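You operate a simulated robot arm through the tools that you are given. There is no shell and no other tool.

The job below is to be done with a simulated robot arm. You get a single attempt, and the scene is never put back.

TASK
Grind one measure of rough meal into the red tin.
Fine: with the hand mill; the tin ends in the shut mill drawer, the knob at rough; spill nothing, leave the other tins.

Only the result counts: the job must be done as asked and must still hold three seconds after the hand-in. Knocking over, shifting, dropping, spilling or breaking anything else fails it.

THE ROBOT
A 6-joint arm with a three-finger gripper, fixed in place. Base frame: the origin is on the floor under the middle of its stand, x ahead of it, y to its left, z up. Readings come in m, degrees, newtons and seconds.
It reaches about 1.213 m from its shoulder. Its first joint turns from -166.0 to 166.0 degrees. Payload 4.89 kg.
The TCP is the grasp point between the finger pads, 0.03 m short of the fingertips. In the tool frame z runs along the fingers and y along their closing line. The gripper opens to 0.164 m; its body begins 0.125 m behind the TCP.
Orientation is that of the tool frame in the base frame, as [roll, pitch, yaw] about the fixed x, y, z axes, in that order (R = Rz(yaw) Ry(pitch) Rx(roll)). With the fingers straight down and closing along the base's y, the tool's x points along the base's -x, its y along +y and its z along -z.

THE INTERFACE
- The arm moves only by the tool jog_arm. Its argument "increments" is a list of rows, each a list of 7 numbers: the shift along the tool's x, y, z in cm, then the turn, a rotation vector about the tool's x, y, z in degrees, then the opening, from 0 (shut) to 1 (fully open). In form: [[x, y, z, ax, ay, az, hand], ...]. A call has 1 to 20 rows; each row shifts and turns the commanded pose from where the row before left it, along the tool's axes as they then stand. Rows are played at 5 a second. More than 0.05 m and 8.6 degrees between two rows, or a gripper value outside its range, and nothing of the call is played. Where a pose cannot be reached the arm comes as near as it can. A force on the tool above 40 N (or 10 N above the force at the start of the call, whichever is more), or a blocked arm, ends the call early, and 0.2 s more pass. Each finger travels about 0.108 m/s and halts on what it meets, pressing with about 26 N; the grip force reading is that of the motor and also rises with nothing between the fingers. The clock runs only during rows and for 0.2 s after the last one: add rows that do not move to give the fingers time. It gives the time, the measured TCP pose, the force on the tool (base axes), the opening and the grip force at its end, in the units of the frame above (readings bear some noise), with the torque about the TCP (base axes, N m) and any sound that the robot's microphone picked up.
- Cameras (640 x 400 px; columns grow to the right, rows downward): "scene" is fixed at [0.3996, -0.6488, 1.5992]; the picture's right is [0.85, -0.53, 0.00], its down [-0.29, -0.46, -0.84] and it looks along [0.44, 0.71, -0.55] (base axes); focal length 288 px, centre (320, 200). "wrist" rides on the gripper at [0.076, -0.002, -0.152] in the tool frame; the picture's right is [0.02, 1.00, 0.00], its down [-0.88, 0.02, -0.47] and it looks along [-0.47, 0.01, 0.88] (tool axes); focal length 247 px, centre (320, 200). There is no depth. A picture from a camera that has moved, and an enlarged one, comes with that camera's place and axes in the base frame and with its lens.
- snapshot(camera): a new picture of that camera. It takes no simulated time.
- move_column(by): moves the trunk up (or, below 0, down) by that many m; the arm rides with it, the base frame stays. It gives what a move gives, with no picture.
- enlarge(camera, box): a new picture of the part [left, top, right, bottom] of that camera's present view, enlarged. It takes no simulated time.
- hand_in(): hands the job in; it is judged then, once.

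Places have to be worked out from the pictures, the camera data and where the tool is seen. Open the gripper and draw the arm clear of the work before you hand the job in, unless the task says otherwise.

The tools are called after "Call:" as a command line: name --pt "numbers of a row" for each row, then --argument value for the rest, lists and objects as JSON in quotes. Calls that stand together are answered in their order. jog_arm: Moves the arm, as the interface text tells. Its arguments: {"type":"object","properties":{"increments":{"type":"array","items":{"type":"array","items":{"type":"number"}}}},"required":["increments"]} The other tools are called the same way: move_column (by) moves the trunk up or down; snapshot (camera) takes a picture; enlarge (camera, box) takes an enlarged picture of a part of a camera's view; hand_in () hands the job in.

At the start:

```text
clock: 0.0
position: [0.6933, 0.2099, 1.4125]
tool_rot: [180.0, 0.0, -179.9]
force: [0.0, -0.5, -0.6]
torque: [-0.01, 0.0, 0.04]
grip_width: 0.1641
grip_force: 0.1
trunk travel left (down, up): [-0.2, 0.19]
```

scene: 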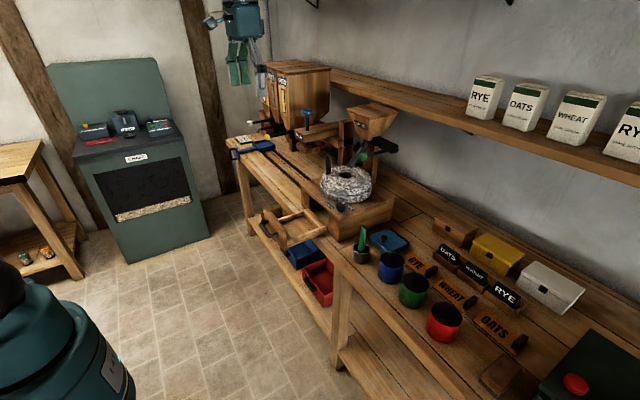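
wrist: 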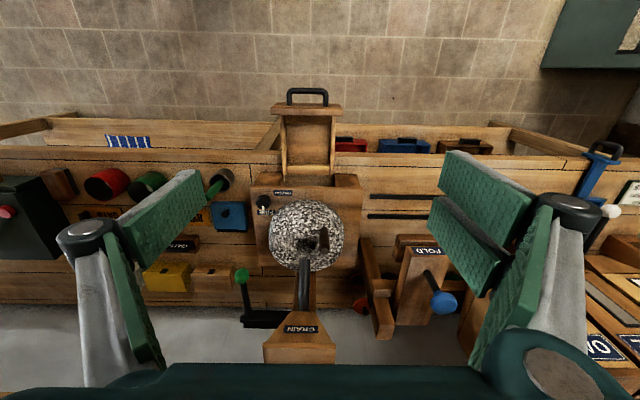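

I start by looking closely at the mill and the bench to learn what is there, before moving anything.

Call:
enlarge --camera "scene" --box '[220, 60, 420, 185]'

Call:
enlarge --camera "scene" --box '[230, 160, 430, 285]'

Call:
enlarge --camera "scene" --box '[340, 215, 600, 378]'

Call:
enlarge --camera "wrist" --box '[200, 70, 480, 245]'

Call:
enlarge --camera "wrist" --box '[200, 200, 480, 375]'

Call:
enlarge --camera "wrist" --box '[0, 120, 280, 295]'

```text
3.20 times, centred on (320, 122) of scene
camera zoom: at [0.3996, -0.6488, 1.5992], right [0.85, -0.53, 0.0], down [-0.29, -0.46, -0.84], along [0.44, 0.71, -0.55], focal length 922 px, centre (320, 448)
```

zoom: 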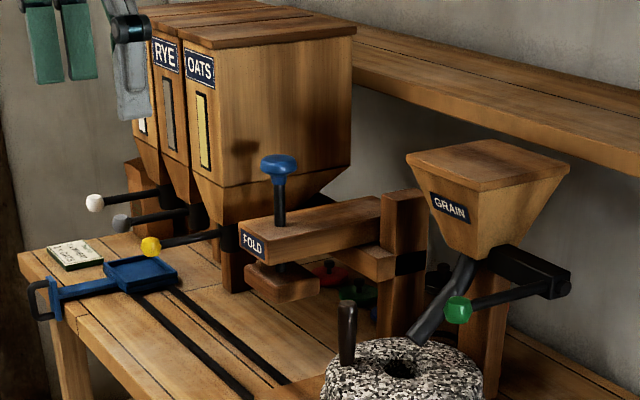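

```text
3.20 times, centred on (330, 222) of scene
camera zoom: at [0.3996, -0.6488, 1.5992], right [0.85, -0.53, 0.0], down [-0.29, -0.46, -0.84], along [0.44, 0.71, -0.55], focal length 922 px, centre (288, 128)
```

zoom: 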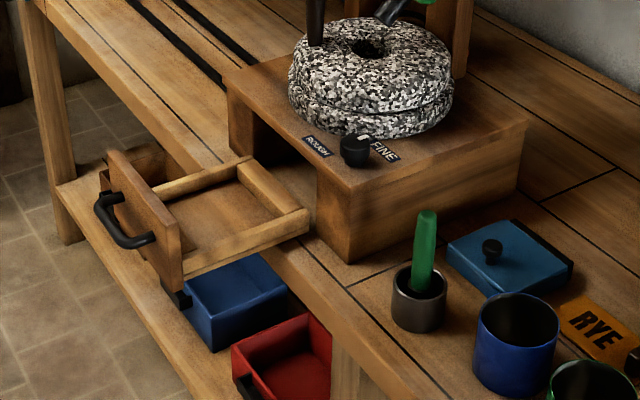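

```text
2.45 times, centred on (470, 296) of scene
camera zoom: at [0.3996, -0.6488, 1.5992], right [0.85, -0.53, 0.0], down [-0.29, -0.46, -0.84], along [0.44, 0.71, -0.55], focal length 707 px, centre (-48, -37)
```

zoom: 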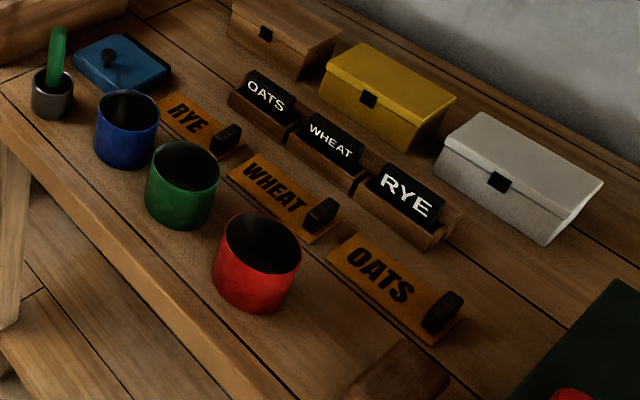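

```text
2.29 times, centred on (340, 158) of wrist
camera zoom: at [0.6175, 0.209, 1.5658], right [-0.02, 1.0, 0.0], down [0.88, 0.02, 0.47], along [0.47, 0.01, -0.88], focal length 564 px, centre (274, 297)
```

zoom: 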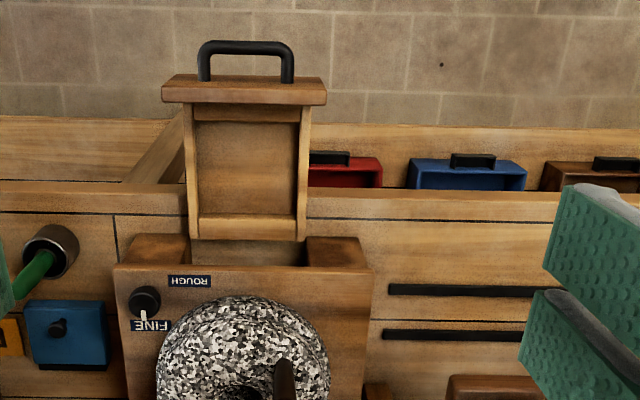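

```text
2.29 times, centred on (340, 288) of wrist
camera zoom: at [0.6175, 0.209, 1.5658], right [-0.02, 1.0, 0.0], down [0.88, 0.02, 0.47], along [0.47, 0.01, -0.88], focal length 564 px, centre (274, 0)
```

zoom: 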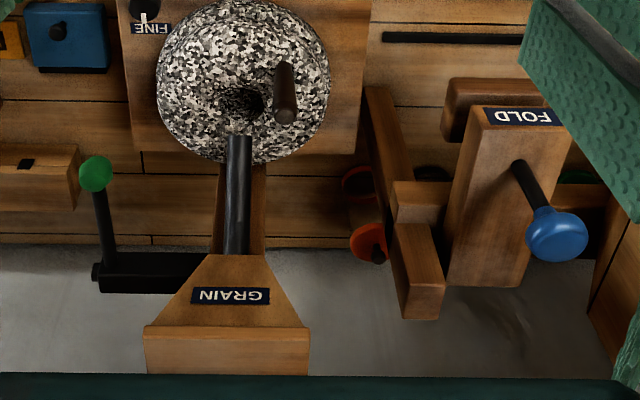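

```text
2.29 times, centred on (140, 208) of wrist
camera zoom: at [0.6175, 0.209, 1.5658], right [-0.02, 1.0, 0.0], down [0.88, 0.02, 0.47], along [0.47, 0.01, -0.88], focal length 564 px, centre (731, 183)
```

zoom: 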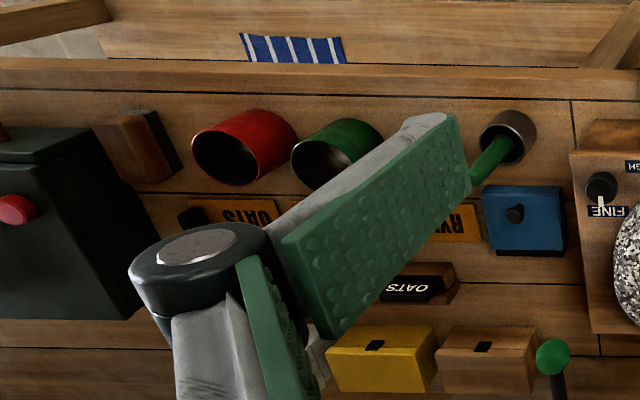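

The knob's white pointer is at FINE and the drawer is pulled out empty; the red tin is the one nearest on the bench. There is a small card at the far bench end which may hold instructions, so I enlarge it and other details.

Call:
enlarge --camera "scene" --box '[225, 125, 289, 165]'

Call:
enlarge --camera "wrist" --box '[560, 130, 640, 240]'

Call:
enlarge --camera "scene" --box '[310, 90, 410, 152]'

Call:
enlarge --camera "scene" --box '[295, 155, 395, 217]'

Call:
enlarge --camera "scene" --box '[60, 50, 220, 250]'

Call:
enlarge --camera "scene" --box '[480, 320, 640, 400]'

Call:
enlarge --camera "scene" --box '[0, 120, 140, 400]'

```text
10.00 times, centred on (257, 145) of scene
camera zoom: at [0.3996, -0.6488, 1.5992], right [0.85, -0.53, 0.0], down [-0.29, -0.46, -0.84], along [0.44, 0.71, -0.55], focal length 2881 px, centre (950, 750)
```

zoom: 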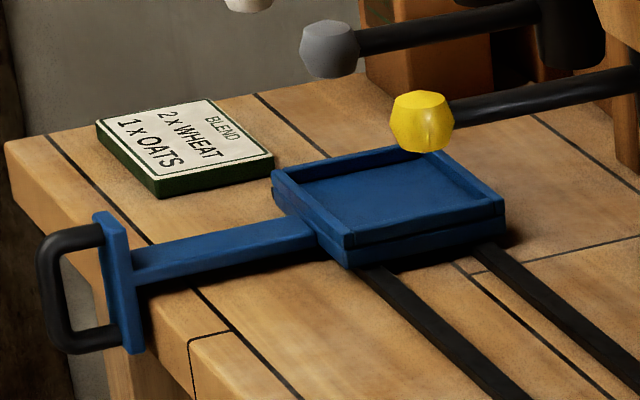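

```text
3.64 times, centred on (600, 185) of wrist
camera zoom: at [0.6175, 0.209, 1.5658], right [-0.02, 1.0, 0.0], down [0.88, 0.02, 0.47], along [0.47, 0.01, -0.88], focal length 898 px, centre (-698, 254)
```

zoom: 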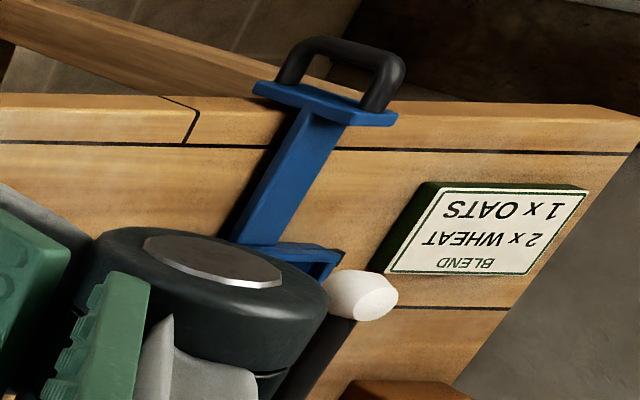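

```text
6.40 times, centred on (360, 121) of scene
camera zoom: at [0.3996, -0.6488, 1.5992], right [0.85, -0.53, 0.0], down [-0.29, -0.46, -0.84], along [0.44, 0.71, -0.55], focal length 1844 px, centre (64, 706)
```

zoom: 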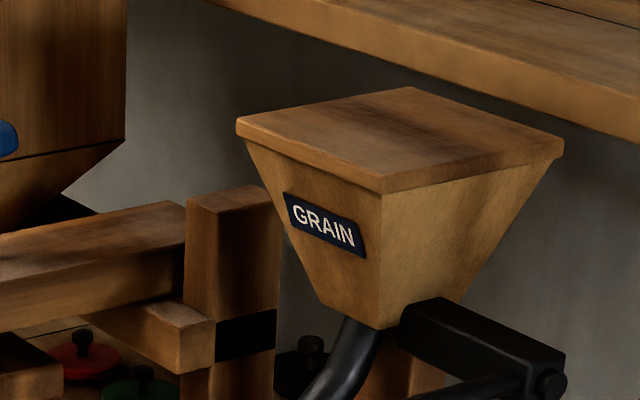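

```text
6.40 times, centred on (345, 186) of scene
camera zoom: at [0.3996, -0.6488, 1.5992], right [0.85, -0.53, 0.0], down [-0.29, -0.46, -0.84], along [0.44, 0.71, -0.55], focal length 1844 px, centre (160, 290)
```

zoom: 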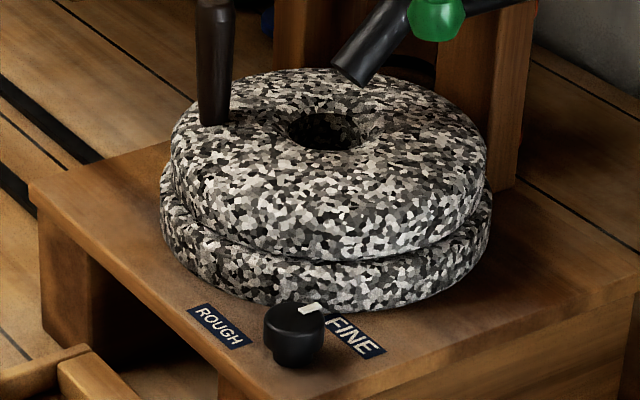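

```text
2.00 times, centred on (140, 150) of scene
camera zoom: at [0.3996, -0.6488, 1.5992], right [0.85, -0.53, 0.0], down [-0.29, -0.46, -0.84], along [0.44, 0.71, -0.55], focal length 576 px, centre (680, 300)
```

zoom: 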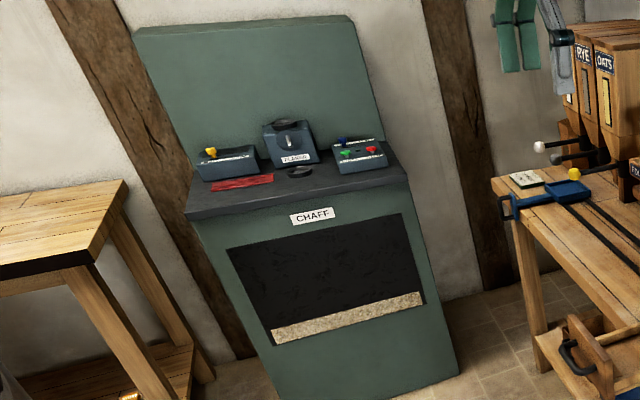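

```text
4.00 times, centred on (560, 360) of scene
camera zoom: at [0.3996, -0.6488, 1.5992], right [0.85, -0.53, 0.0], down [-0.29, -0.46, -0.84], along [0.44, 0.71, -0.55], focal length 1152 px, centre (-640, -440)
```

zoom: 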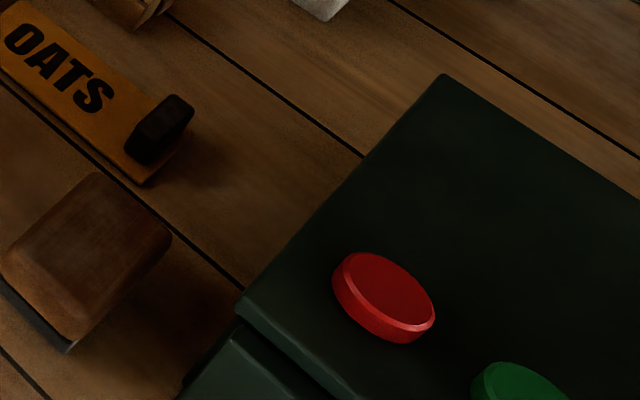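

```text
1.43 times, centred on (70, 260) of scene
camera zoom: at [0.3996, -0.6488, 1.5992], right [0.85, -0.53, 0.0], down [-0.29, -0.46, -0.84], along [0.44, 0.71, -0.55], focal length 412 px, centre (677, 114)
```

zoom: 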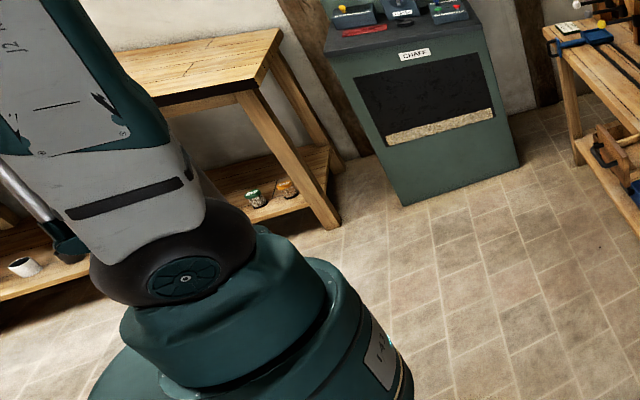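

The card concerns a different blend job, so it is not for me. I judge the red tin at about (0.94,-0.42,0.92 rim), the knob at (0.935,0.065,0.985), the stone eye at (1.034,0.178,1.04) and the hopper lever ball at (1.01,0.05,1.18). I tilt the tool in place to look at the mill from the front.

Call:
jog_arm --pt "0 0 0 0 -7.5 0 1" --pt "0 0 0 0 -7.5 0 1" --pt "0 0 0 0 -7.5 0 1" --pt "0 0 0 0 -7.5 0 1" --pt "0 0 0 0 -7.5 0 1" --pt "0 0 0 0 -7.5 0 1"

Call:
snapshot --camera "wrist"

Call:
snapshot --camera "scene"

```text
clock: 1.4
position: [0.6939, 0.2102, 1.4136]
tool_rot: [-179.9, 45.1, 179.9]
force: [0.4, -0.7, -0.4]
torque: [-0.03, 0.05, -0.01]
grip_width: 0.1639
grip_force: 0.0
trunk travel left (down, up): [-0.2, 0.19]
```

```text
taken
camera wrist: at [0.5325, 0.2089, 1.4669], right [-0.01, 1.0, -0.02], down [0.29, 0.02, 0.96], along [0.96, 0.01, -0.29], focal length 247 px, centre (320, 200)
```

wrist: 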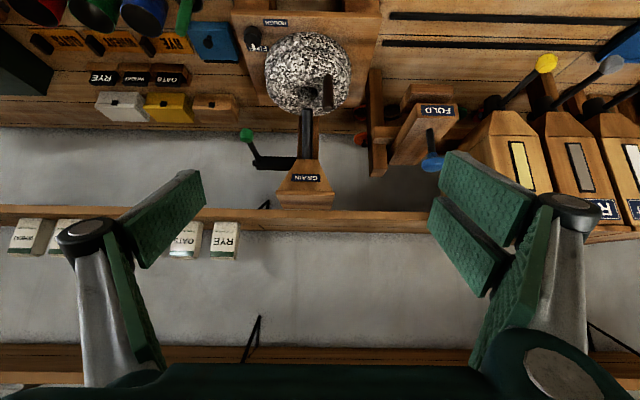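

```text
taken
```

scene: 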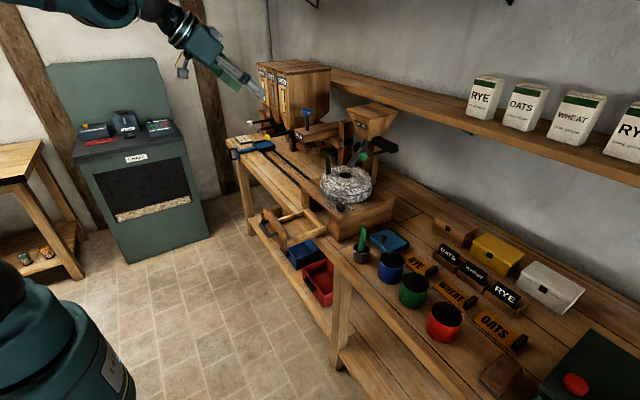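

The view is clear but upside down and too high. I lower the tool toward the front of the mill (staying about 20 cm short of it) for a close view of knob, drawer, lever, tube and handle.

Call:
jog_arm --pt "2.47 -1.5 3.65 0 0 0 1" --pt "2.47 -1.5 3.65 0 0 0 1" --pt "2.47 -1.5 3.65 0 0 0 1" --pt "2.47 -1.5 3.65 0 0 0 1" --pt "2.47 -1.5 3.65 0 0 0 1" --pt "2.47 -1.5 3.65 0 0 0 1"

Call:
snapshot --camera "wrist"

Call:
enlarge --camera "wrist" --box '[200, 60, 520, 260]'

Call:
snapshot --camera "scene"

```text
clock: 2.8
position: [0.7428, 0.1188, 1.1535]
tool_rot: [180.0, 45.0, 180.0]
force: [-1.6, 0.0, 0.7]
torque: [-0.03, -0.14, 0.0]
grip_width: 0.1641
grip_force: 0.1
trunk travel left (down, up): [-0.2, 0.19]
```

```text
taken
camera wrist: at [0.5813, 0.1179, 1.2083], right [-0.01, 1.0, -0.02], down [0.29, 0.02, 0.96], along [0.96, 0.01, -0.29], focal length 247 px, centre (320, 200)
```

wrist: 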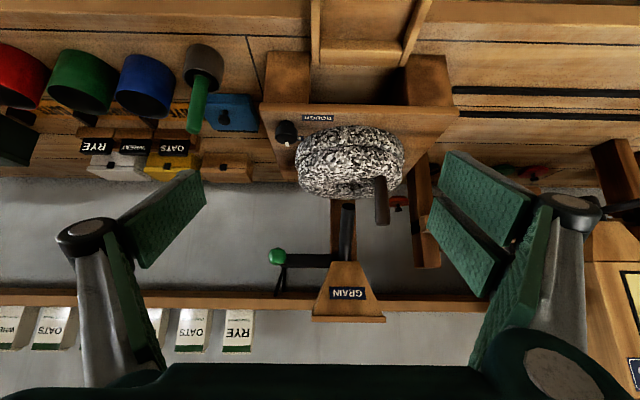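

```text
2.00 times, centred on (360, 160) of wrist
camera zoom: at [0.5813, 0.1179, 1.2083], right [-0.01, 1.0, -0.02], down [0.29, 0.02, 0.96], along [0.96, 0.01, -0.29], focal length 494 px, centre (240, 280)
```

zoom: 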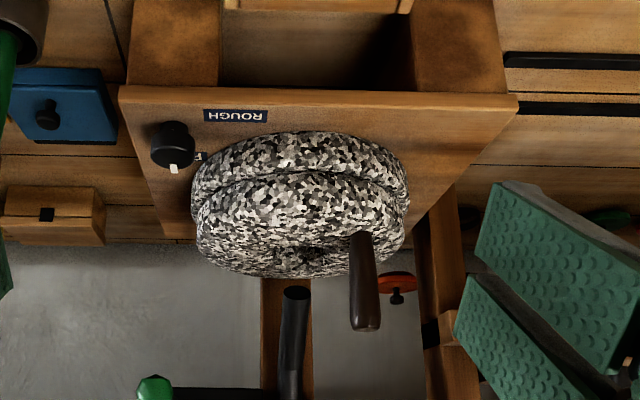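

```text
taken
```

scene: 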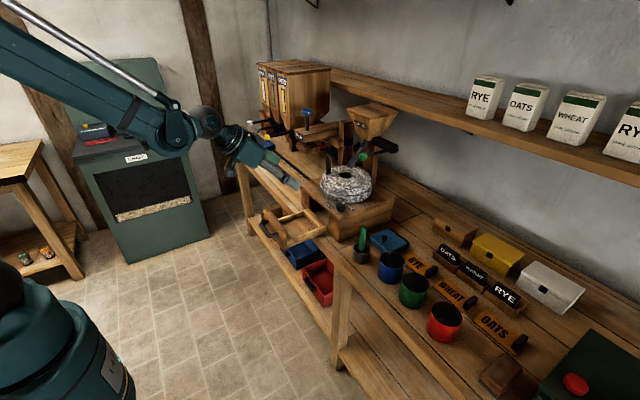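

The pointer of the knob now points away (+x, FINE), and ROUGH lies toward +y. I back off upward and tilt the tool the other way so the camera looks straight down on the mill for precise plan positions.

Call:
jog_arm --pt "-3.3 0 -3.3 0 0 0 1" --pt "-3.3 0 -3.3 0 0 0 1" --pt "-3.3 0 -3.3 0 8.0 0 1" --pt "0 0 0 0 8.5 0 1" --pt "0 0 0 0 8.5 0 1" --pt "0 0 0 0 8.5 0 1" --pt "0 0 0 0 8.5 0 1" --pt "0 0 0 0 8.0 0 1" --pt "0 0 0 0 8.0 0 1" --pt "0 0 0 0 7.5 0 1" --pt "0 0 0 0 7.5 0 1"

Call:
snapshot --camera "wrist"

```text
clock: 5.2
position: [0.7427, 0.1211, 1.2937]
tool_rot: [179.7, -25.6, -179.9]
force: [-1.4, -0.9, 0.5]
torque: [0.01, -0.05, -0.02]
grip_width: 0.1642
grip_force: 0.0
trunk travel left (down, up): [-0.2, 0.19]
```

```text
taken
camera wrist: at [0.7402, 0.1195, 1.4647], right [-0.02, 1.0, 0.01], down [1.0, 0.02, 0.05], along [0.05, 0.02, -1.0], focal length 247 px, centre (320, 200)
```

wrist: 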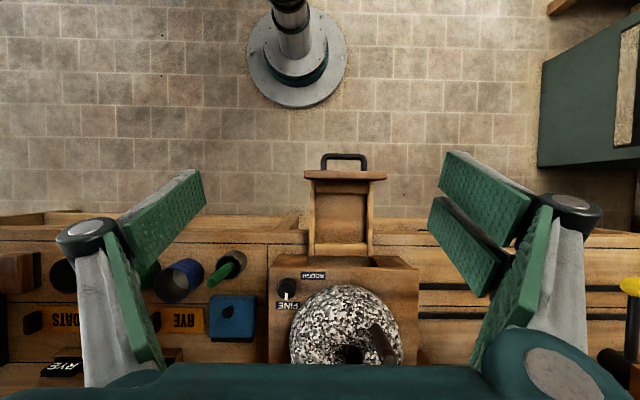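

Now the camera looks straight down. I enlarge the knob/mill area and the drawer for plan measurements.

Call:
enlarge --camera "wrist" --box '[262, 235, 422, 365]'

Call:
enlarge --camera "wrist" --box '[280, 140, 440, 270]'

Call:
enlarge --camera "wrist" --box '[262, 255, 342, 320]'

```text
3.08 times, centred on (342, 300) of wrist
camera zoom: at [0.7402, 0.1195, 1.4647], right [-0.02, 1.0, 0.01], down [1.0, 0.02, 0.05], along [0.05, 0.02, -1.0], focal length 760 px, centre (252, -108)
```

zoom: 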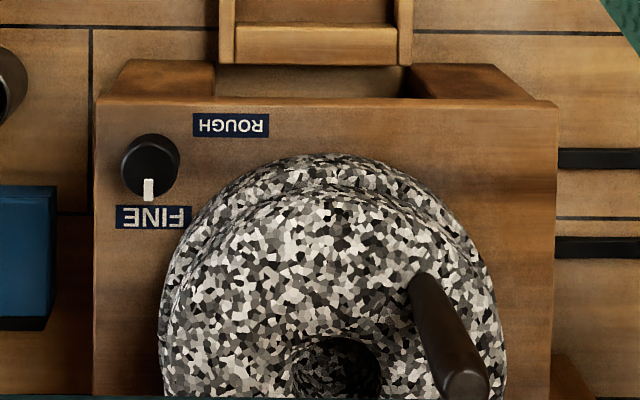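

```text
3.08 times, centred on (360, 205) of wrist
camera zoom: at [0.7402, 0.1195, 1.4647], right [-0.02, 1.0, 0.01], down [1.0, 0.02, 0.05], along [0.05, 0.02, -1.0], focal length 760 px, centre (197, 185)
```

zoom: 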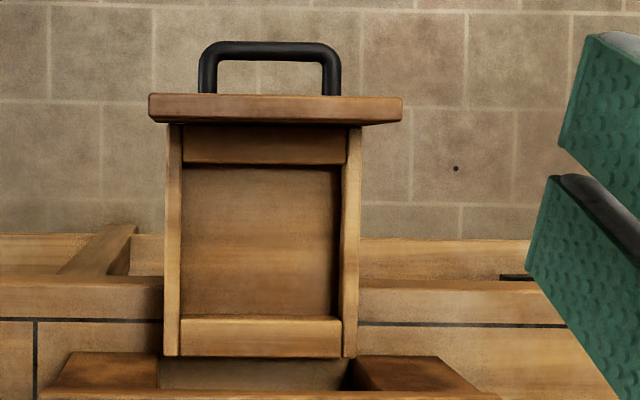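

```text
6.15 times, centred on (302, 288) of wrist
camera zoom: at [0.7402, 0.1195, 1.4647], right [-0.02, 1.0, 0.01], down [1.0, 0.02, 0.05], along [0.05, 0.02, -1.0], focal length 1520 px, centre (431, -338)
```

zoom: 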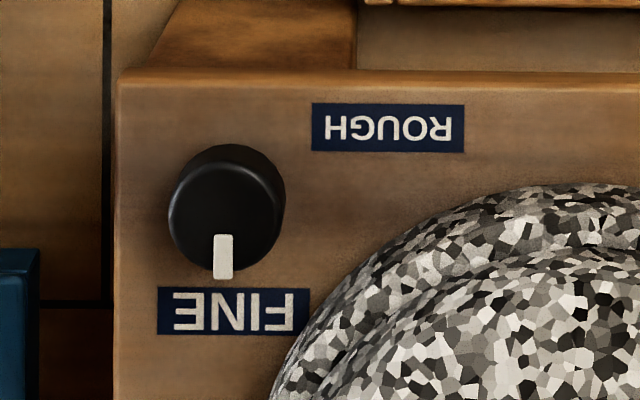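

Knob centre is about (0.94,0.066), pointer toward +x, and ROUGH label lies at about 107° counter-clockwise from it; the bed stone leaves only about 3 cm beside the knob. I look closer at the tube/handle/lever geometry from the scene camera.

Call:
enlarge --camera "scene" --box '[315, 130, 411, 190]'

Call:
enlarge --camera "scene" --box '[240, 195, 340, 280]'

Call:
enlarge --camera "scene" --box '[400, 260, 500, 350]'

```text
6.67 times, centred on (363, 160) of scene
camera zoom: at [0.3996, -0.6488, 1.5992], right [0.85, -0.53, 0.0], down [-0.29, -0.46, -0.84], along [0.44, 0.71, -0.55], focal length 1921 px, centre (33, 467)
```

zoom: 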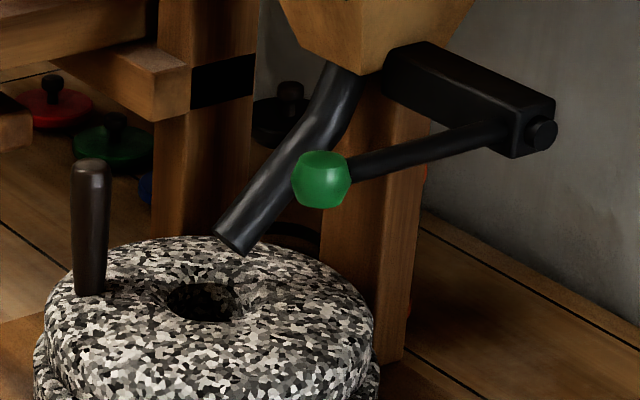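

```text
4.71 times, centred on (290, 238) of scene
camera zoom: at [0.3996, -0.6488, 1.5992], right [0.85, -0.53, 0.0], down [-0.29, -0.46, -0.84], along [0.44, 0.71, -0.55], focal length 1356 px, centre (461, 24)
```

zoom: 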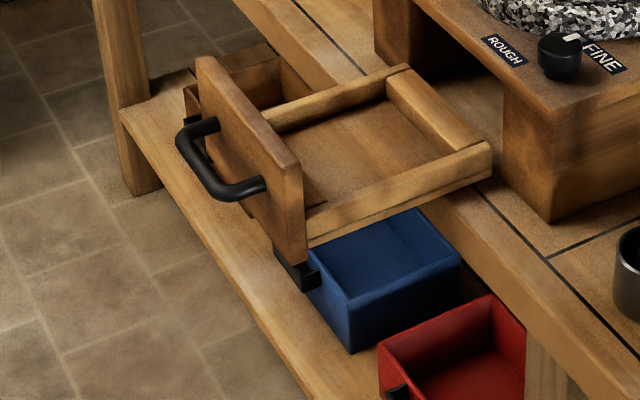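

```text
4.44 times, centred on (450, 305) of scene
camera zoom: at [0.3996, -0.6488, 1.5992], right [0.85, -0.53, 0.0], down [-0.29, -0.46, -0.84], along [0.44, 0.71, -0.55], focal length 1280 px, centre (-258, -267)
```

zoom: 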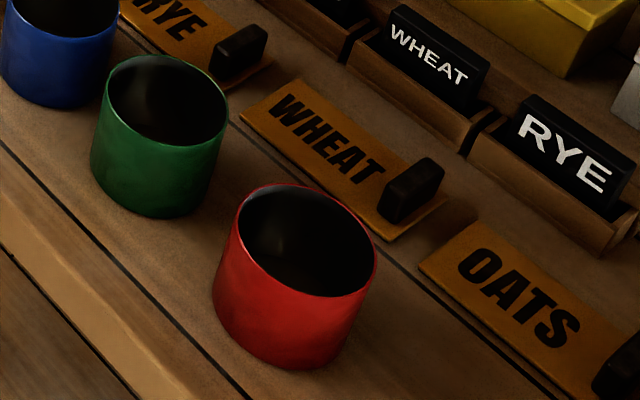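

The tube end sits near (1.057,0.18,1.07) and the peg top near z 1.12, so the peg passes close under the tube. Before choosing grips I want the gripper's real dimensions, so I straighten the tool and enlarge it in the scene view.

Call:
jog_arm --pt "0 0 0 0 -8.5 0 0.5" --pt "0 0 0 0 -8.5 0 0.5" --pt "0 0 0 0 -8.5 0 0.5"

Call:
enlarge --camera "scene" --box '[200, 40, 360, 160]'

Call:
snapshot --camera "wrist"

```text
clock: 6.0
position: [0.7443, 0.1204, 1.2932]
tool_rot: [-180.0, -2.5, 180.0]
force: [1.4, 0.0, -0.8]
torque: [-0.01, 0.17, 0.0]
grip_width: 0.082
grip_force: 0.0
trunk travel left (down, up): [-0.2, 0.19]
```

```text
3.33 times, centred on (280, 100) of scene
camera zoom: at [0.3996, -0.6488, 1.5992], right [0.85, -0.53, 0.0], down [-0.29, -0.46, -0.84], along [0.44, 0.71, -0.55], focal length 960 px, centre (453, 533)
```

zoom: 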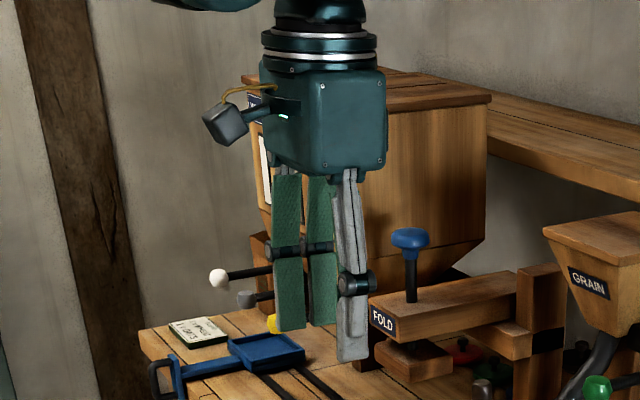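

```text
taken
camera wrist: at [0.6748, 0.1189, 1.4489], right [-0.02, 1.0, 0.0], down [0.9, 0.02, 0.43], along [0.43, 0.01, -0.9], focal length 247 px, centre (320, 200)
```

wrist: 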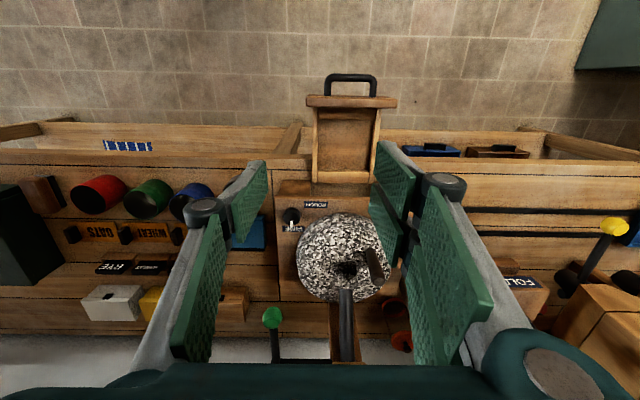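

The gripper body is slim (about 7 x 10 cm), with two fingers on +tool-y and one on -tool-y. I carry it over the knob, turned so the fingers straddle it clear of the stone and leaned back 12° away from the lever, stopping above it for a check.

Call:
jog_arm --pt "-3.92 -1.09 0 0 -2.5 0 0.4" --pt "-3.92 -1.09 0 0 0 0 0.4" --pt "-3.92 -1.09 0 0 0 0 0.4" --pt "-3.92 -1.09 0 0 0 0 0.4" --pt "-3.92 -1.09 0 0 0 0 0.4" --pt "0 0 0 0 0 -8.5 0.4" --pt "0 0 0 0 0 -8.5 0.4" --pt "0 0 0 0 0 -8.5 0.4" --pt "0 0 0 0 0 -8.5 0.4" --pt "0 0 0 0 0 -1 0.4" --pt "0 0 0 0 -6 0 0.4" --pt "0 0 0 0 -6 0 0.4" --pt "0.97 0 4.56 0 0 0 0.4" --pt "0.97 0 4.56 0 0 0 0.4" --pt "0.97 0 4.56 0 0 0 0.4" --pt "0.97 0 4.56 0 0 0 0.4"

Call:
snapshot --camera "wrist"

Call:
enlarge --camera "scene" --box '[260, 90, 440, 230]'

```text
clock: 9.4
position: [0.9388, 0.0652, 1.1048]
tool_rot: [180.0, 12.1, -145.0]
force: [-0.4, -0.2, 0.6]
torque: [-0.03, -0.05, 0.01]
grip_width: 0.0654
grip_force: 0.1
trunk travel left (down, up): [-0.2, 0.19]
```

```text
taken
camera wrist: at [0.853, 0.0032, 1.2388], right [-0.59, 0.81, 0.0], down [0.61, 0.45, 0.65], along [0.52, 0.38, -0.76], focal length 247 px, centre (320, 200)
```

wrist: 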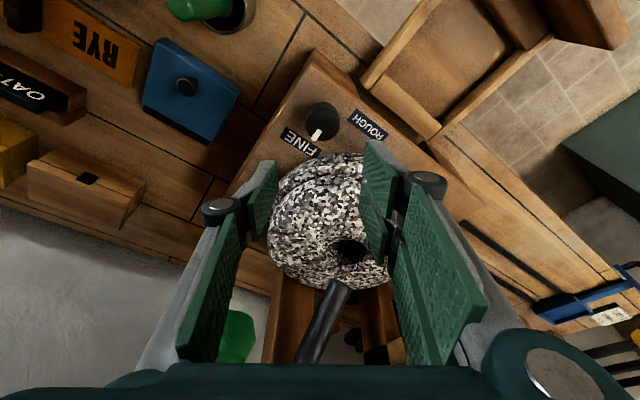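

```text
2.86 times, centred on (350, 160) of scene
camera zoom: at [0.3996, -0.6488, 1.5992], right [0.85, -0.53, 0.0], down [-0.29, -0.46, -0.84], along [0.44, 0.71, -0.55], focal length 823 px, centre (234, 314)
```

zoom: 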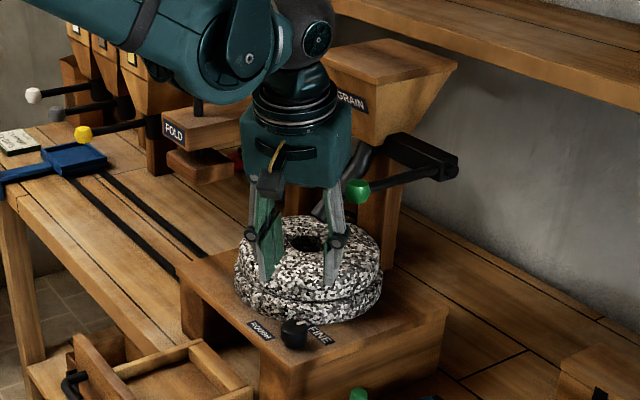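

The fingers hang above and behind the knob; the knob appears at about (0.933,0.064). I enlarge the wrist view to refine its centre before the descent.

Call:
enlarge --camera "wrist" --box '[272, 80, 392, 170]'

Call:
enlarge --camera "scene" --box '[315, 185, 375, 225]'

```text
4.44 times, centred on (332, 125) of wrist
camera zoom: at [0.853, 0.0032, 1.2388], right [-0.59, 0.81, 0.0], down [0.61, 0.45, 0.65], along [0.52, 0.38, -0.76], focal length 1098 px, centre (267, 533)
```

zoom: 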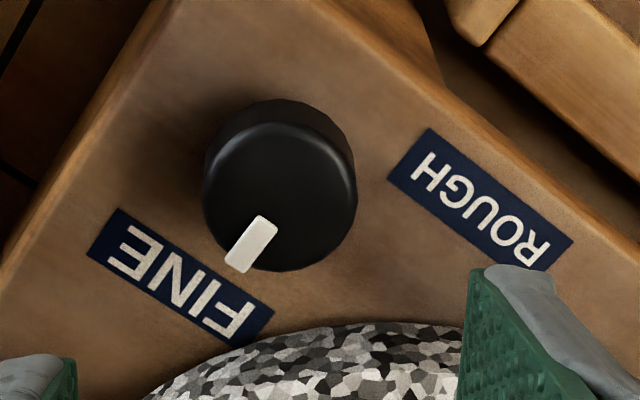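

```text
10.00 times, centred on (345, 205) of scene
camera zoom: at [0.3996, -0.6488, 1.5992], right [0.85, -0.53, 0.0], down [-0.29, -0.46, -0.84], along [0.44, 0.71, -0.55], focal length 2881 px, centre (70, 150)
```

zoom: 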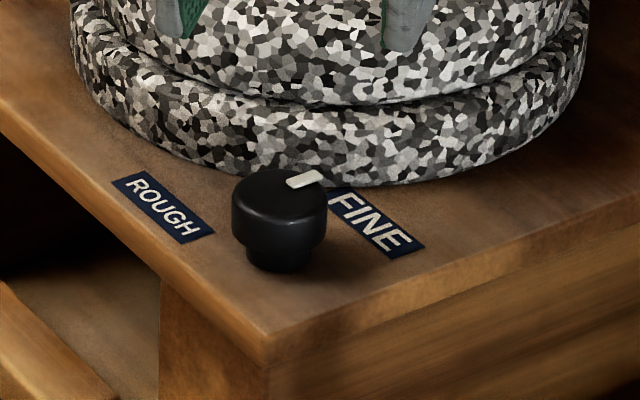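

The knob is a mushroom cap, about 36 mm wide, top at z≈0.986, centred near (0.941,0.068). I descend so the fingertips straddle the cap at TCP z≈1.00.

Call:
jog_arm --pt "0.613 0.033 3.44 0 0 0 0.4" --pt "0.613 0.033 3.44 0 0 0 0.4" --pt "0.613 0.033 3.44 0 0 0 0.4" --pt "0 0 0 0 0 0 0.4"

Call:
snapshot --camera "wrist"

Call:
enlarge --camera "scene" --box '[300, 150, 390, 220]'

```text
clock: 10.4
position: [0.9397, 0.0723, 1.0039]
tool_rot: [179.9, 12.1, -144.9]
force: [-9.1, 5.8, 25.5]
torque: [0.58, 1.28, 0.04]
grip_width: 0.074
grip_force: 6.6
trunk travel left (down, up): [-0.2, 0.19]
stopped in row 4: the force on the tool passed its limit at 42 N (the readings are from after the stop); the commanded pose is now the measured one
```

```text
taken
camera wrist: at [0.8539, 0.0088, 1.1367], right [-0.59, 0.81, 0.0], down [0.61, 0.45, 0.65], along [0.52, 0.38, -0.76], focal length 247 px, centre (320, 200)
```

wrist: 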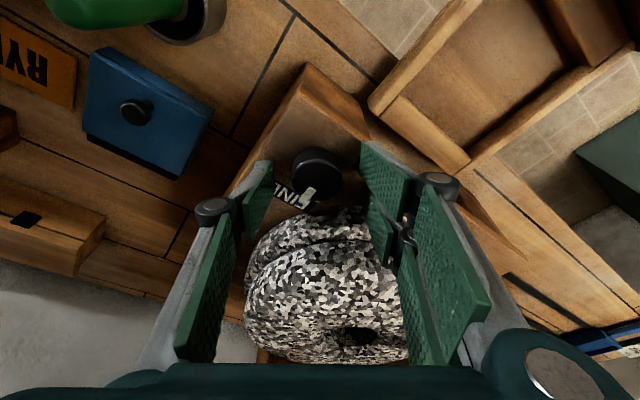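

```text
5.71 times, centred on (345, 185) of scene
camera zoom: at [0.3996, -0.6488, 1.5992], right [0.85, -0.53, 0.0], down [-0.29, -0.46, -0.84], along [0.44, 0.71, -0.55], focal length 1646 px, centre (177, 286)
```

zoom: 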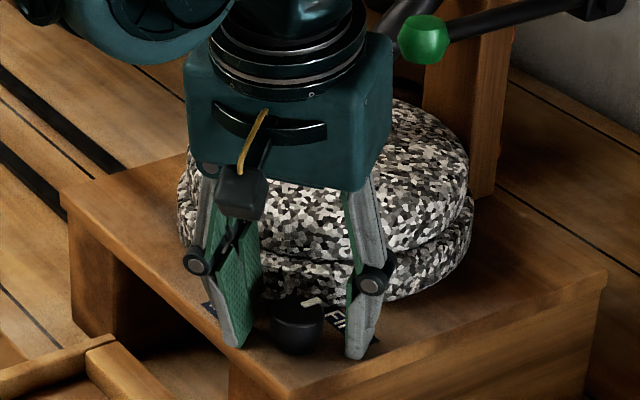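

The outer corner of the two-finger side touched the box top (torque points there), so the board is at about z 0.967. I lift 6 mm, reduce the lean to about 7°, and look again before closing.

Call:
jog_arm --pt "-0.12 0 -0.59 0 0 0 0.4" --pt "0 0 0 0 5 0 0.4" --pt "0 0 0 0 0 0 0.4"

Call:
enlarge --camera "wrist" --box '[230, 110, 430, 260]'

Call:
enlarge --camera "scene" --box '[310, 175, 380, 225]'

```text
clock: 11.2
position: [0.9421, 0.07, 1.0067]
tool_rot: [179.9, 7.0, -145.0]
force: [0.4, 0.7, 0.4]
torque: [0.01, 0.05, 0.01]
grip_width: 0.0655
grip_force: 0.1
trunk travel left (down, up): [-0.2, 0.19]
```

```text
2.67 times, centred on (330, 185) of wrist
camera zoom: at [0.8656, 0.0143, 1.1492], right [-0.59, 0.81, 0.0], down [0.66, 0.48, 0.58], along [0.47, 0.34, -0.82], focal length 659 px, centre (293, 240)
```

zoom: 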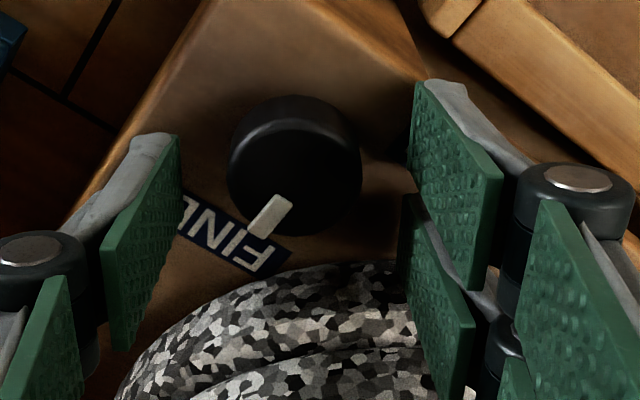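

```text
8.00 times, centred on (345, 200) of scene
camera zoom: at [0.3996, -0.6488, 1.5992], right [0.85, -0.53, 0.0], down [-0.29, -0.46, -0.84], along [0.44, 0.71, -0.55], focal length 2305 px, centre (120, 200)
```

zoom: 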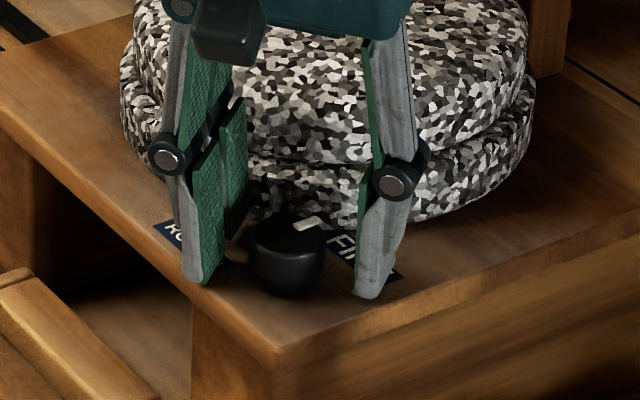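

The TCP (0.942,0.070) now sits exactly over the knob. I go down 3 mm and close on the cap.

Call:
jog_arm --pt "0.037 0 0.298 0 0 0 0.4" --pt "0 0 0 0 0 0 0.3" --pt "0 0 0 0 0 0 0.15" --pt "0 0 0 0 0 0 0.1" --pt "0 0 0 0 0 0 0.1"

Call:
enlarge --camera "wrist" --box '[230, 110, 430, 260]'

Call:
enlarge --camera "scene" --box '[310, 175, 380, 225]'

```text
clock: 12.4
position: [0.9417, 0.0698, 1.0052]
tool_rot: [179.9, 7.3, -145.0]
force: [7.2, -1.0, 23.5]
torque: [-0.14, 0.4, 0.06]
grip_width: 0.0349
grip_force: 44.9
trunk travel left (down, up): [-0.2, 0.19]
```

```text
2.67 times, centred on (330, 185) of wrist
camera zoom: at [0.865, 0.0141, 1.1474], right [-0.59, 0.81, 0.0], down [0.66, 0.48, 0.58], along [0.47, 0.34, -0.82], focal length 659 px, centre (293, 240)
```

zoom: 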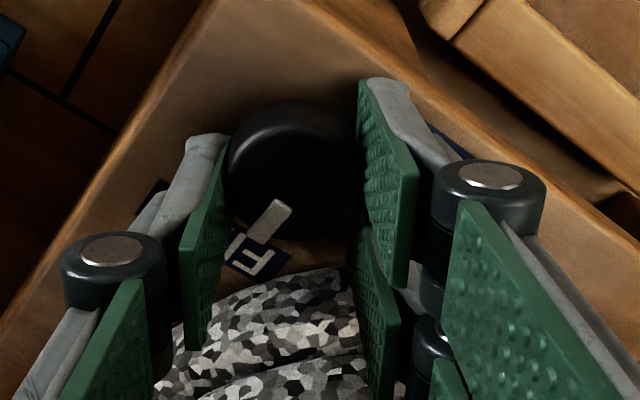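

```text
8.00 times, centred on (345, 200) of scene
camera zoom: at [0.3996, -0.6488, 1.5992], right [0.85, -0.53, 0.0], down [-0.29, -0.46, -0.84], along [0.44, 0.71, -0.55], focal length 2305 px, centre (120, 200)
```

zoom: 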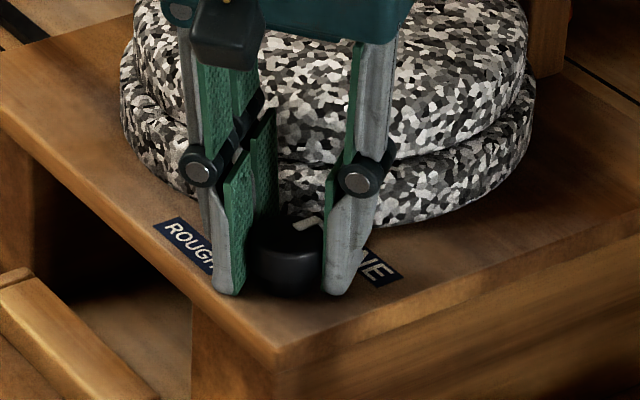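

The cap is held (width 34.9 mm), with slight upward load from the board. I lift 2 mm to relieve it and turn 48° counter-clockwise about the vertical.

Call:
jog_arm --pt "-0.024 0 -0.2 0 0 0 0.1" --pt "0 0 0 -0.976 0 -7.94 0.1" --pt "0 0 0 -0.976 0 -7.94 0.1" --pt "0 0 0 -0.976 0 -7.94 0.1" --pt "0 0 0 -0.976 0 -7.94 0.1" --pt "0 0 0 -0.976 0 -7.94 0.1" --pt "0 0 0 -0.976 0 -7.94 0.1"

Call:
enlarge --camera "wrist" --box '[230, 110, 430, 260]'

Call:
enlarge --camera "scene" --box '[310, 165, 380, 225]'

```text
clock: 13.5
position: [0.9393, 0.0721, 1.0054]
tool_rot: [179.7, 7.1, -120.1]
force: [-4.1, 1.1, -6.9]
torque: [-0.05, 0.1, -0.01]
grip_width: 0.0348
grip_force: 45.0
trunk travel left (down, up): [-0.2, 0.19]
stopped in row 5: the force on the tool passed its limit at 43 N (the readings are from after the stop); the commanded pose is now the measured one
```

```text
2.67 times, centred on (330, 185) of wrist
camera zoom: at [0.894, -0.011, 1.1476], right [-0.88, 0.48, 0.0], down [0.39, 0.71, 0.58], along [0.28, 0.51, -0.82], focal length 659 px, centre (293, 240)
```

zoom: 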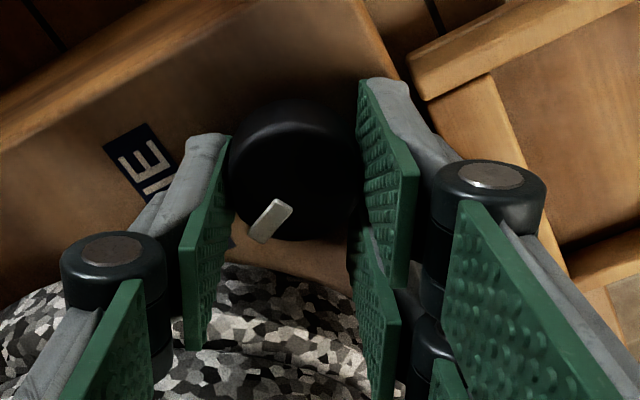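

```text
6.67 times, centred on (345, 195) of scene
camera zoom: at [0.3996, -0.6488, 1.5992], right [0.85, -0.53, 0.0], down [-0.29, -0.46, -0.84], along [0.44, 0.71, -0.55], focal length 1921 px, centre (153, 233)
```

zoom: 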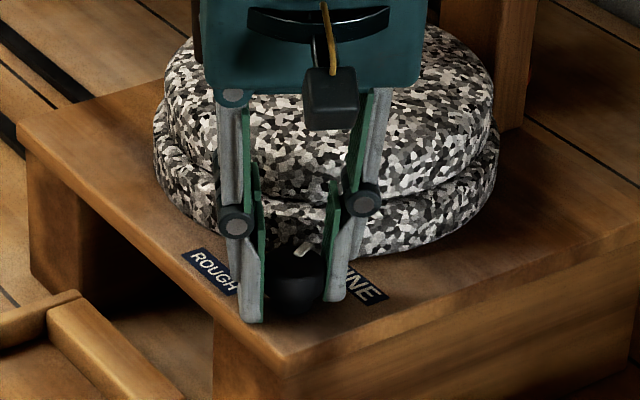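

The knob follows the gripper (turned about 25°) before a lateral force stop. I continue turning in a short burst from this relaxed pose.

Call:
jog_arm --pt "0 0 0 -0.61 0 -4.96 0.1" --pt "0 0 0 -0.61 0 -4.96 0.1" --pt "0 0 0 -0.61 0 -4.96 0.1" --pt "0 0 0 -0.61 0 -4.96 0.1"

Call:
enlarge --camera "wrist" --box '[230, 110, 430, 260]'

```text
clock: 14.4
position: [0.9373, 0.073, 1.0037]
tool_rot: [179.5, 7.1, -104.5]
force: [-7.5, 3.6, -4.0]
torque: [-0.09, 0.32, -0.07]
grip_width: 0.0348
grip_force: 45.2
trunk travel left (down, up): [-0.2, 0.19]
stopped in row 4: the force on the tool passed its limit at 43 N (the readings are from after the stop); the commanded pose is now the measured one
```

```text
2.67 times, centred on (330, 185) of wrist
camera zoom: at [0.9164, -0.0195, 1.1476], right [-0.97, 0.23, 0.0], down [0.19, 0.79, 0.58], along [0.13, 0.56, -0.82], focal length 659 px, centre (293, 240)
```

zoom: 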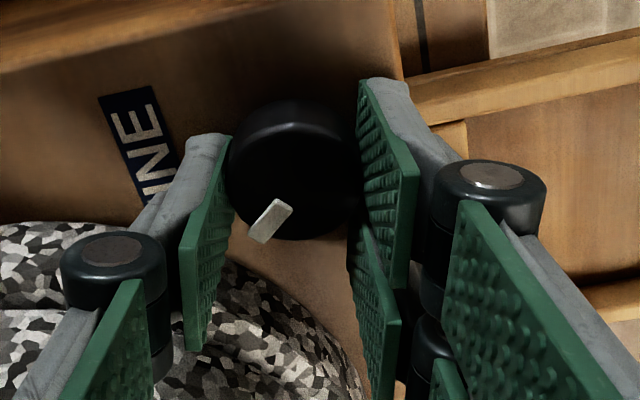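

The drift of the TCP shows the knob's axis is about 8 mm toward tool +x from my TCP, i.e. near (0.935,0.065). I continue the turn about that true axis by adding the matching arc shift.

Call:
jog_arm --pt "0.003 0.068 0 -0.61 0 -4.96 0.1" --pt "0.003 0.068 0 -0.61 0 -4.96 0.1" --pt "0.003 0.068 0 -0.61 0 -4.96 0.1" --pt "0.003 0.068 0 -0.61 0 -4.96 0.1"

Call:
enlarge --camera "wrist" --box '[230, 110, 430, 260]'

Call:
enlarge --camera "scene" --box '[310, 140, 400, 220]'

```text
clock: 15.4
position: [0.9341, 0.0727, 1.0047]
tool_rot: [179.6, 7.2, -84.4]
force: [-11.0, 5.2, -5.5]
torque: [-0.15, 0.2, -0.06]
grip_width: 0.035
grip_force: 44.4
trunk travel left (down, up): [-0.2, 0.19]
```

```text
2.67 times, centred on (330, 185) of wrist
camera zoom: at [0.9465, -0.0212, 1.1474], right [-0.99, -0.12, 0.0], down [-0.1, 0.81, 0.58], along [-0.07, 0.58, -0.81], focal length 659 px, centre (293, 240)
```

zoom: 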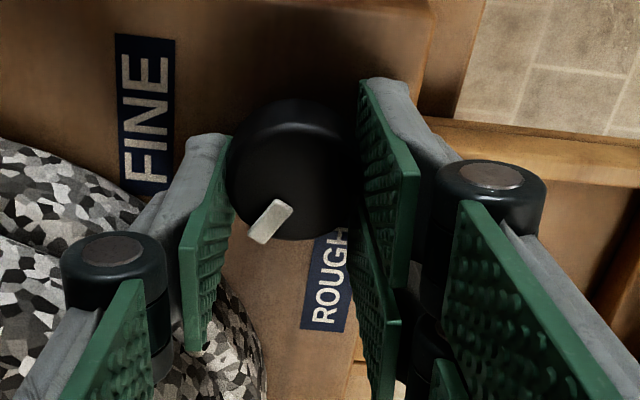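

```text
5.00 times, centred on (355, 180) of scene
camera zoom: at [0.3996, -0.6488, 1.5992], right [0.85, -0.53, 0.0], down [-0.29, -0.46, -0.84], along [0.44, 0.71, -0.55], focal length 1440 px, centre (145, 300)
```

zoom: 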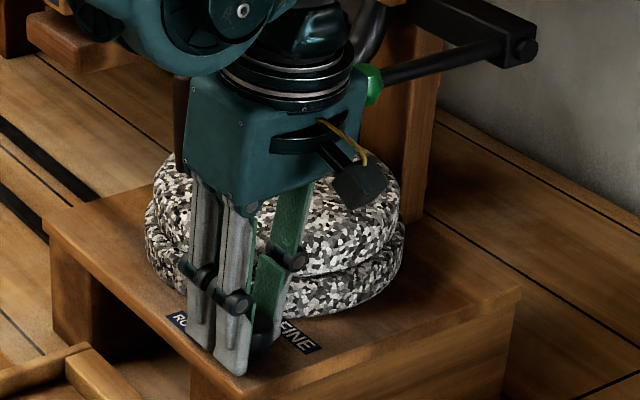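

60° turned smoothly. I release, lift 3 cm and turn the gripper back for a second grip, this time centred on the knob's axis.

Call:
jog_arm --pt "0 0 0 0 0 0 0.25" --pt "0 0 0 0 0 0 0.4" --pt "0 0 0 0 0 0 0.4" --pt "-0.37 0 -2.98 0 0 0 0.4" --pt "0 0 0 0.976 0 7.94 0.4" --pt "0 0 0 0.976 0 7.94 0.4" --pt "0 0 0 0.976 0 7.94 0.4" --pt "0 0 0 0.976 0 7.94 0.4" --pt "0 0 0 0.976 0 7.94 0.4" --pt "0 0 0 0.976 0 7.94 0.4" --pt "0 0 0 0.976 0 7.94 0.4"

Call:
enlarge --camera "wrist" --box '[230, 90, 430, 240]'

Call:
enlarge --camera "scene" --box '[310, 140, 400, 220]'

```text
clock: 17.8
position: [0.9347, 0.0731, 1.0345]
tool_rot: [179.7, 6.8, -140.6]
force: [0.8, 0.5, 0.5]
torque: [0.02, 0.02, 0.01]
grip_width: 0.0657
grip_force: 0.1
trunk travel left (down, up): [-0.2, 0.19]
```

```text
2.67 times, centred on (330, 165) of wrist
camera zoom: at [0.8645, 0.0107, 1.1777], right [-0.65, 0.76, 0.0], down [0.62, 0.53, 0.58], along [0.44, 0.38, -0.82], focal length 659 px, centre (293, 293)
```

zoom: 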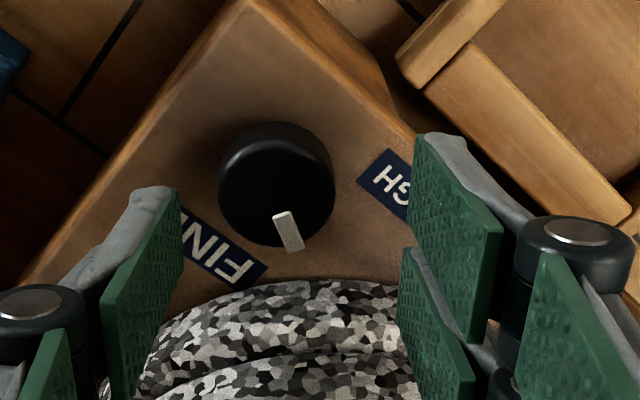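

```text
5.00 times, centred on (355, 180) of scene
camera zoom: at [0.3996, -0.6488, 1.5992], right [0.85, -0.53, 0.0], down [-0.29, -0.46, -0.84], along [0.44, 0.71, -0.55], focal length 1440 px, centre (145, 300)
```

zoom: 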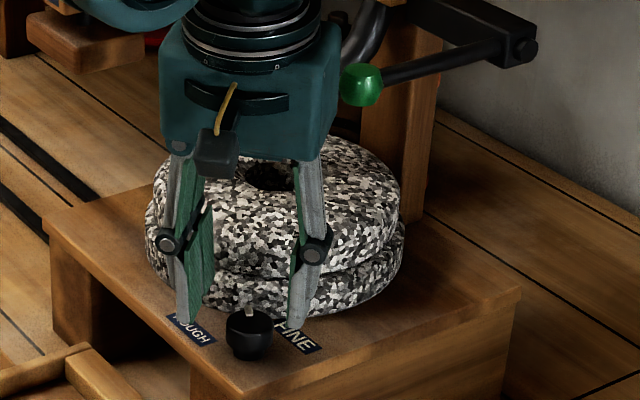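

The pointer has moved to about 55–60°. I shift onto the axis (0.935,0.0655), descend and grip again.

Call:
jog_arm --pt "0.46 -0.61 0 0 0 0 0.4" --pt "0.35 0 2.83 0 0 0 0.4" --pt "0 0 0 0 0 0 0.3" --pt "0 0 0 0 0 0 0.15" --pt "0 0 0 0 0 0 0.1" --pt "0 0 0 0 0 0 0.1"

Call:
enlarge --camera "wrist" --box '[230, 110, 430, 260]'

```text
clock: 19.2
position: [0.9346, 0.0657, 1.0059]
tool_rot: [179.6, 6.9, -140.3]
force: [-13.7, 12.9, -7.8]
torque: [0.39, 0.2, -0.01]
grip_width: 0.0349
grip_force: 44.8
trunk travel left (down, up): [-0.2, 0.19]
```

```text
2.67 times, centred on (330, 185) of wrist
camera zoom: at [0.865, 0.0039, 1.1487], right [-0.65, 0.76, 0.0], down [0.62, 0.53, 0.58], along [0.43, 0.38, -0.82], focal length 659 px, centre (293, 240)
```

zoom: 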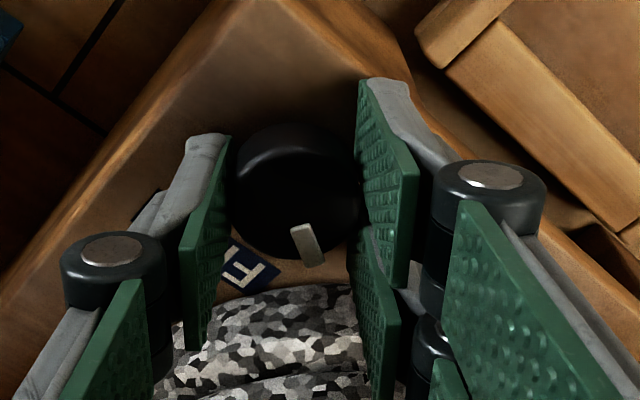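

Held and centred in tool x, but a 19 N side load along +tool y shows I'm a little off in that direction. I shift 2 mm along +tool y to relieve it before turning.

Call:
jog_arm --pt "0 0.2 0 0 0 0 0.1" --pt "0 0 0 0 0 0 0.1"

```text
clock: 19.8
position: [0.9348, 0.0667, 1.0057]
tool_rot: [179.7, 6.9, -140.5]
force: [5.0, 0.8, -1.4]
torque: [-0.13, -0.15, 0.0]
grip_width: 0.0348
grip_force: 45.4
trunk travel left (down, up): [-0.2, 0.19]
```

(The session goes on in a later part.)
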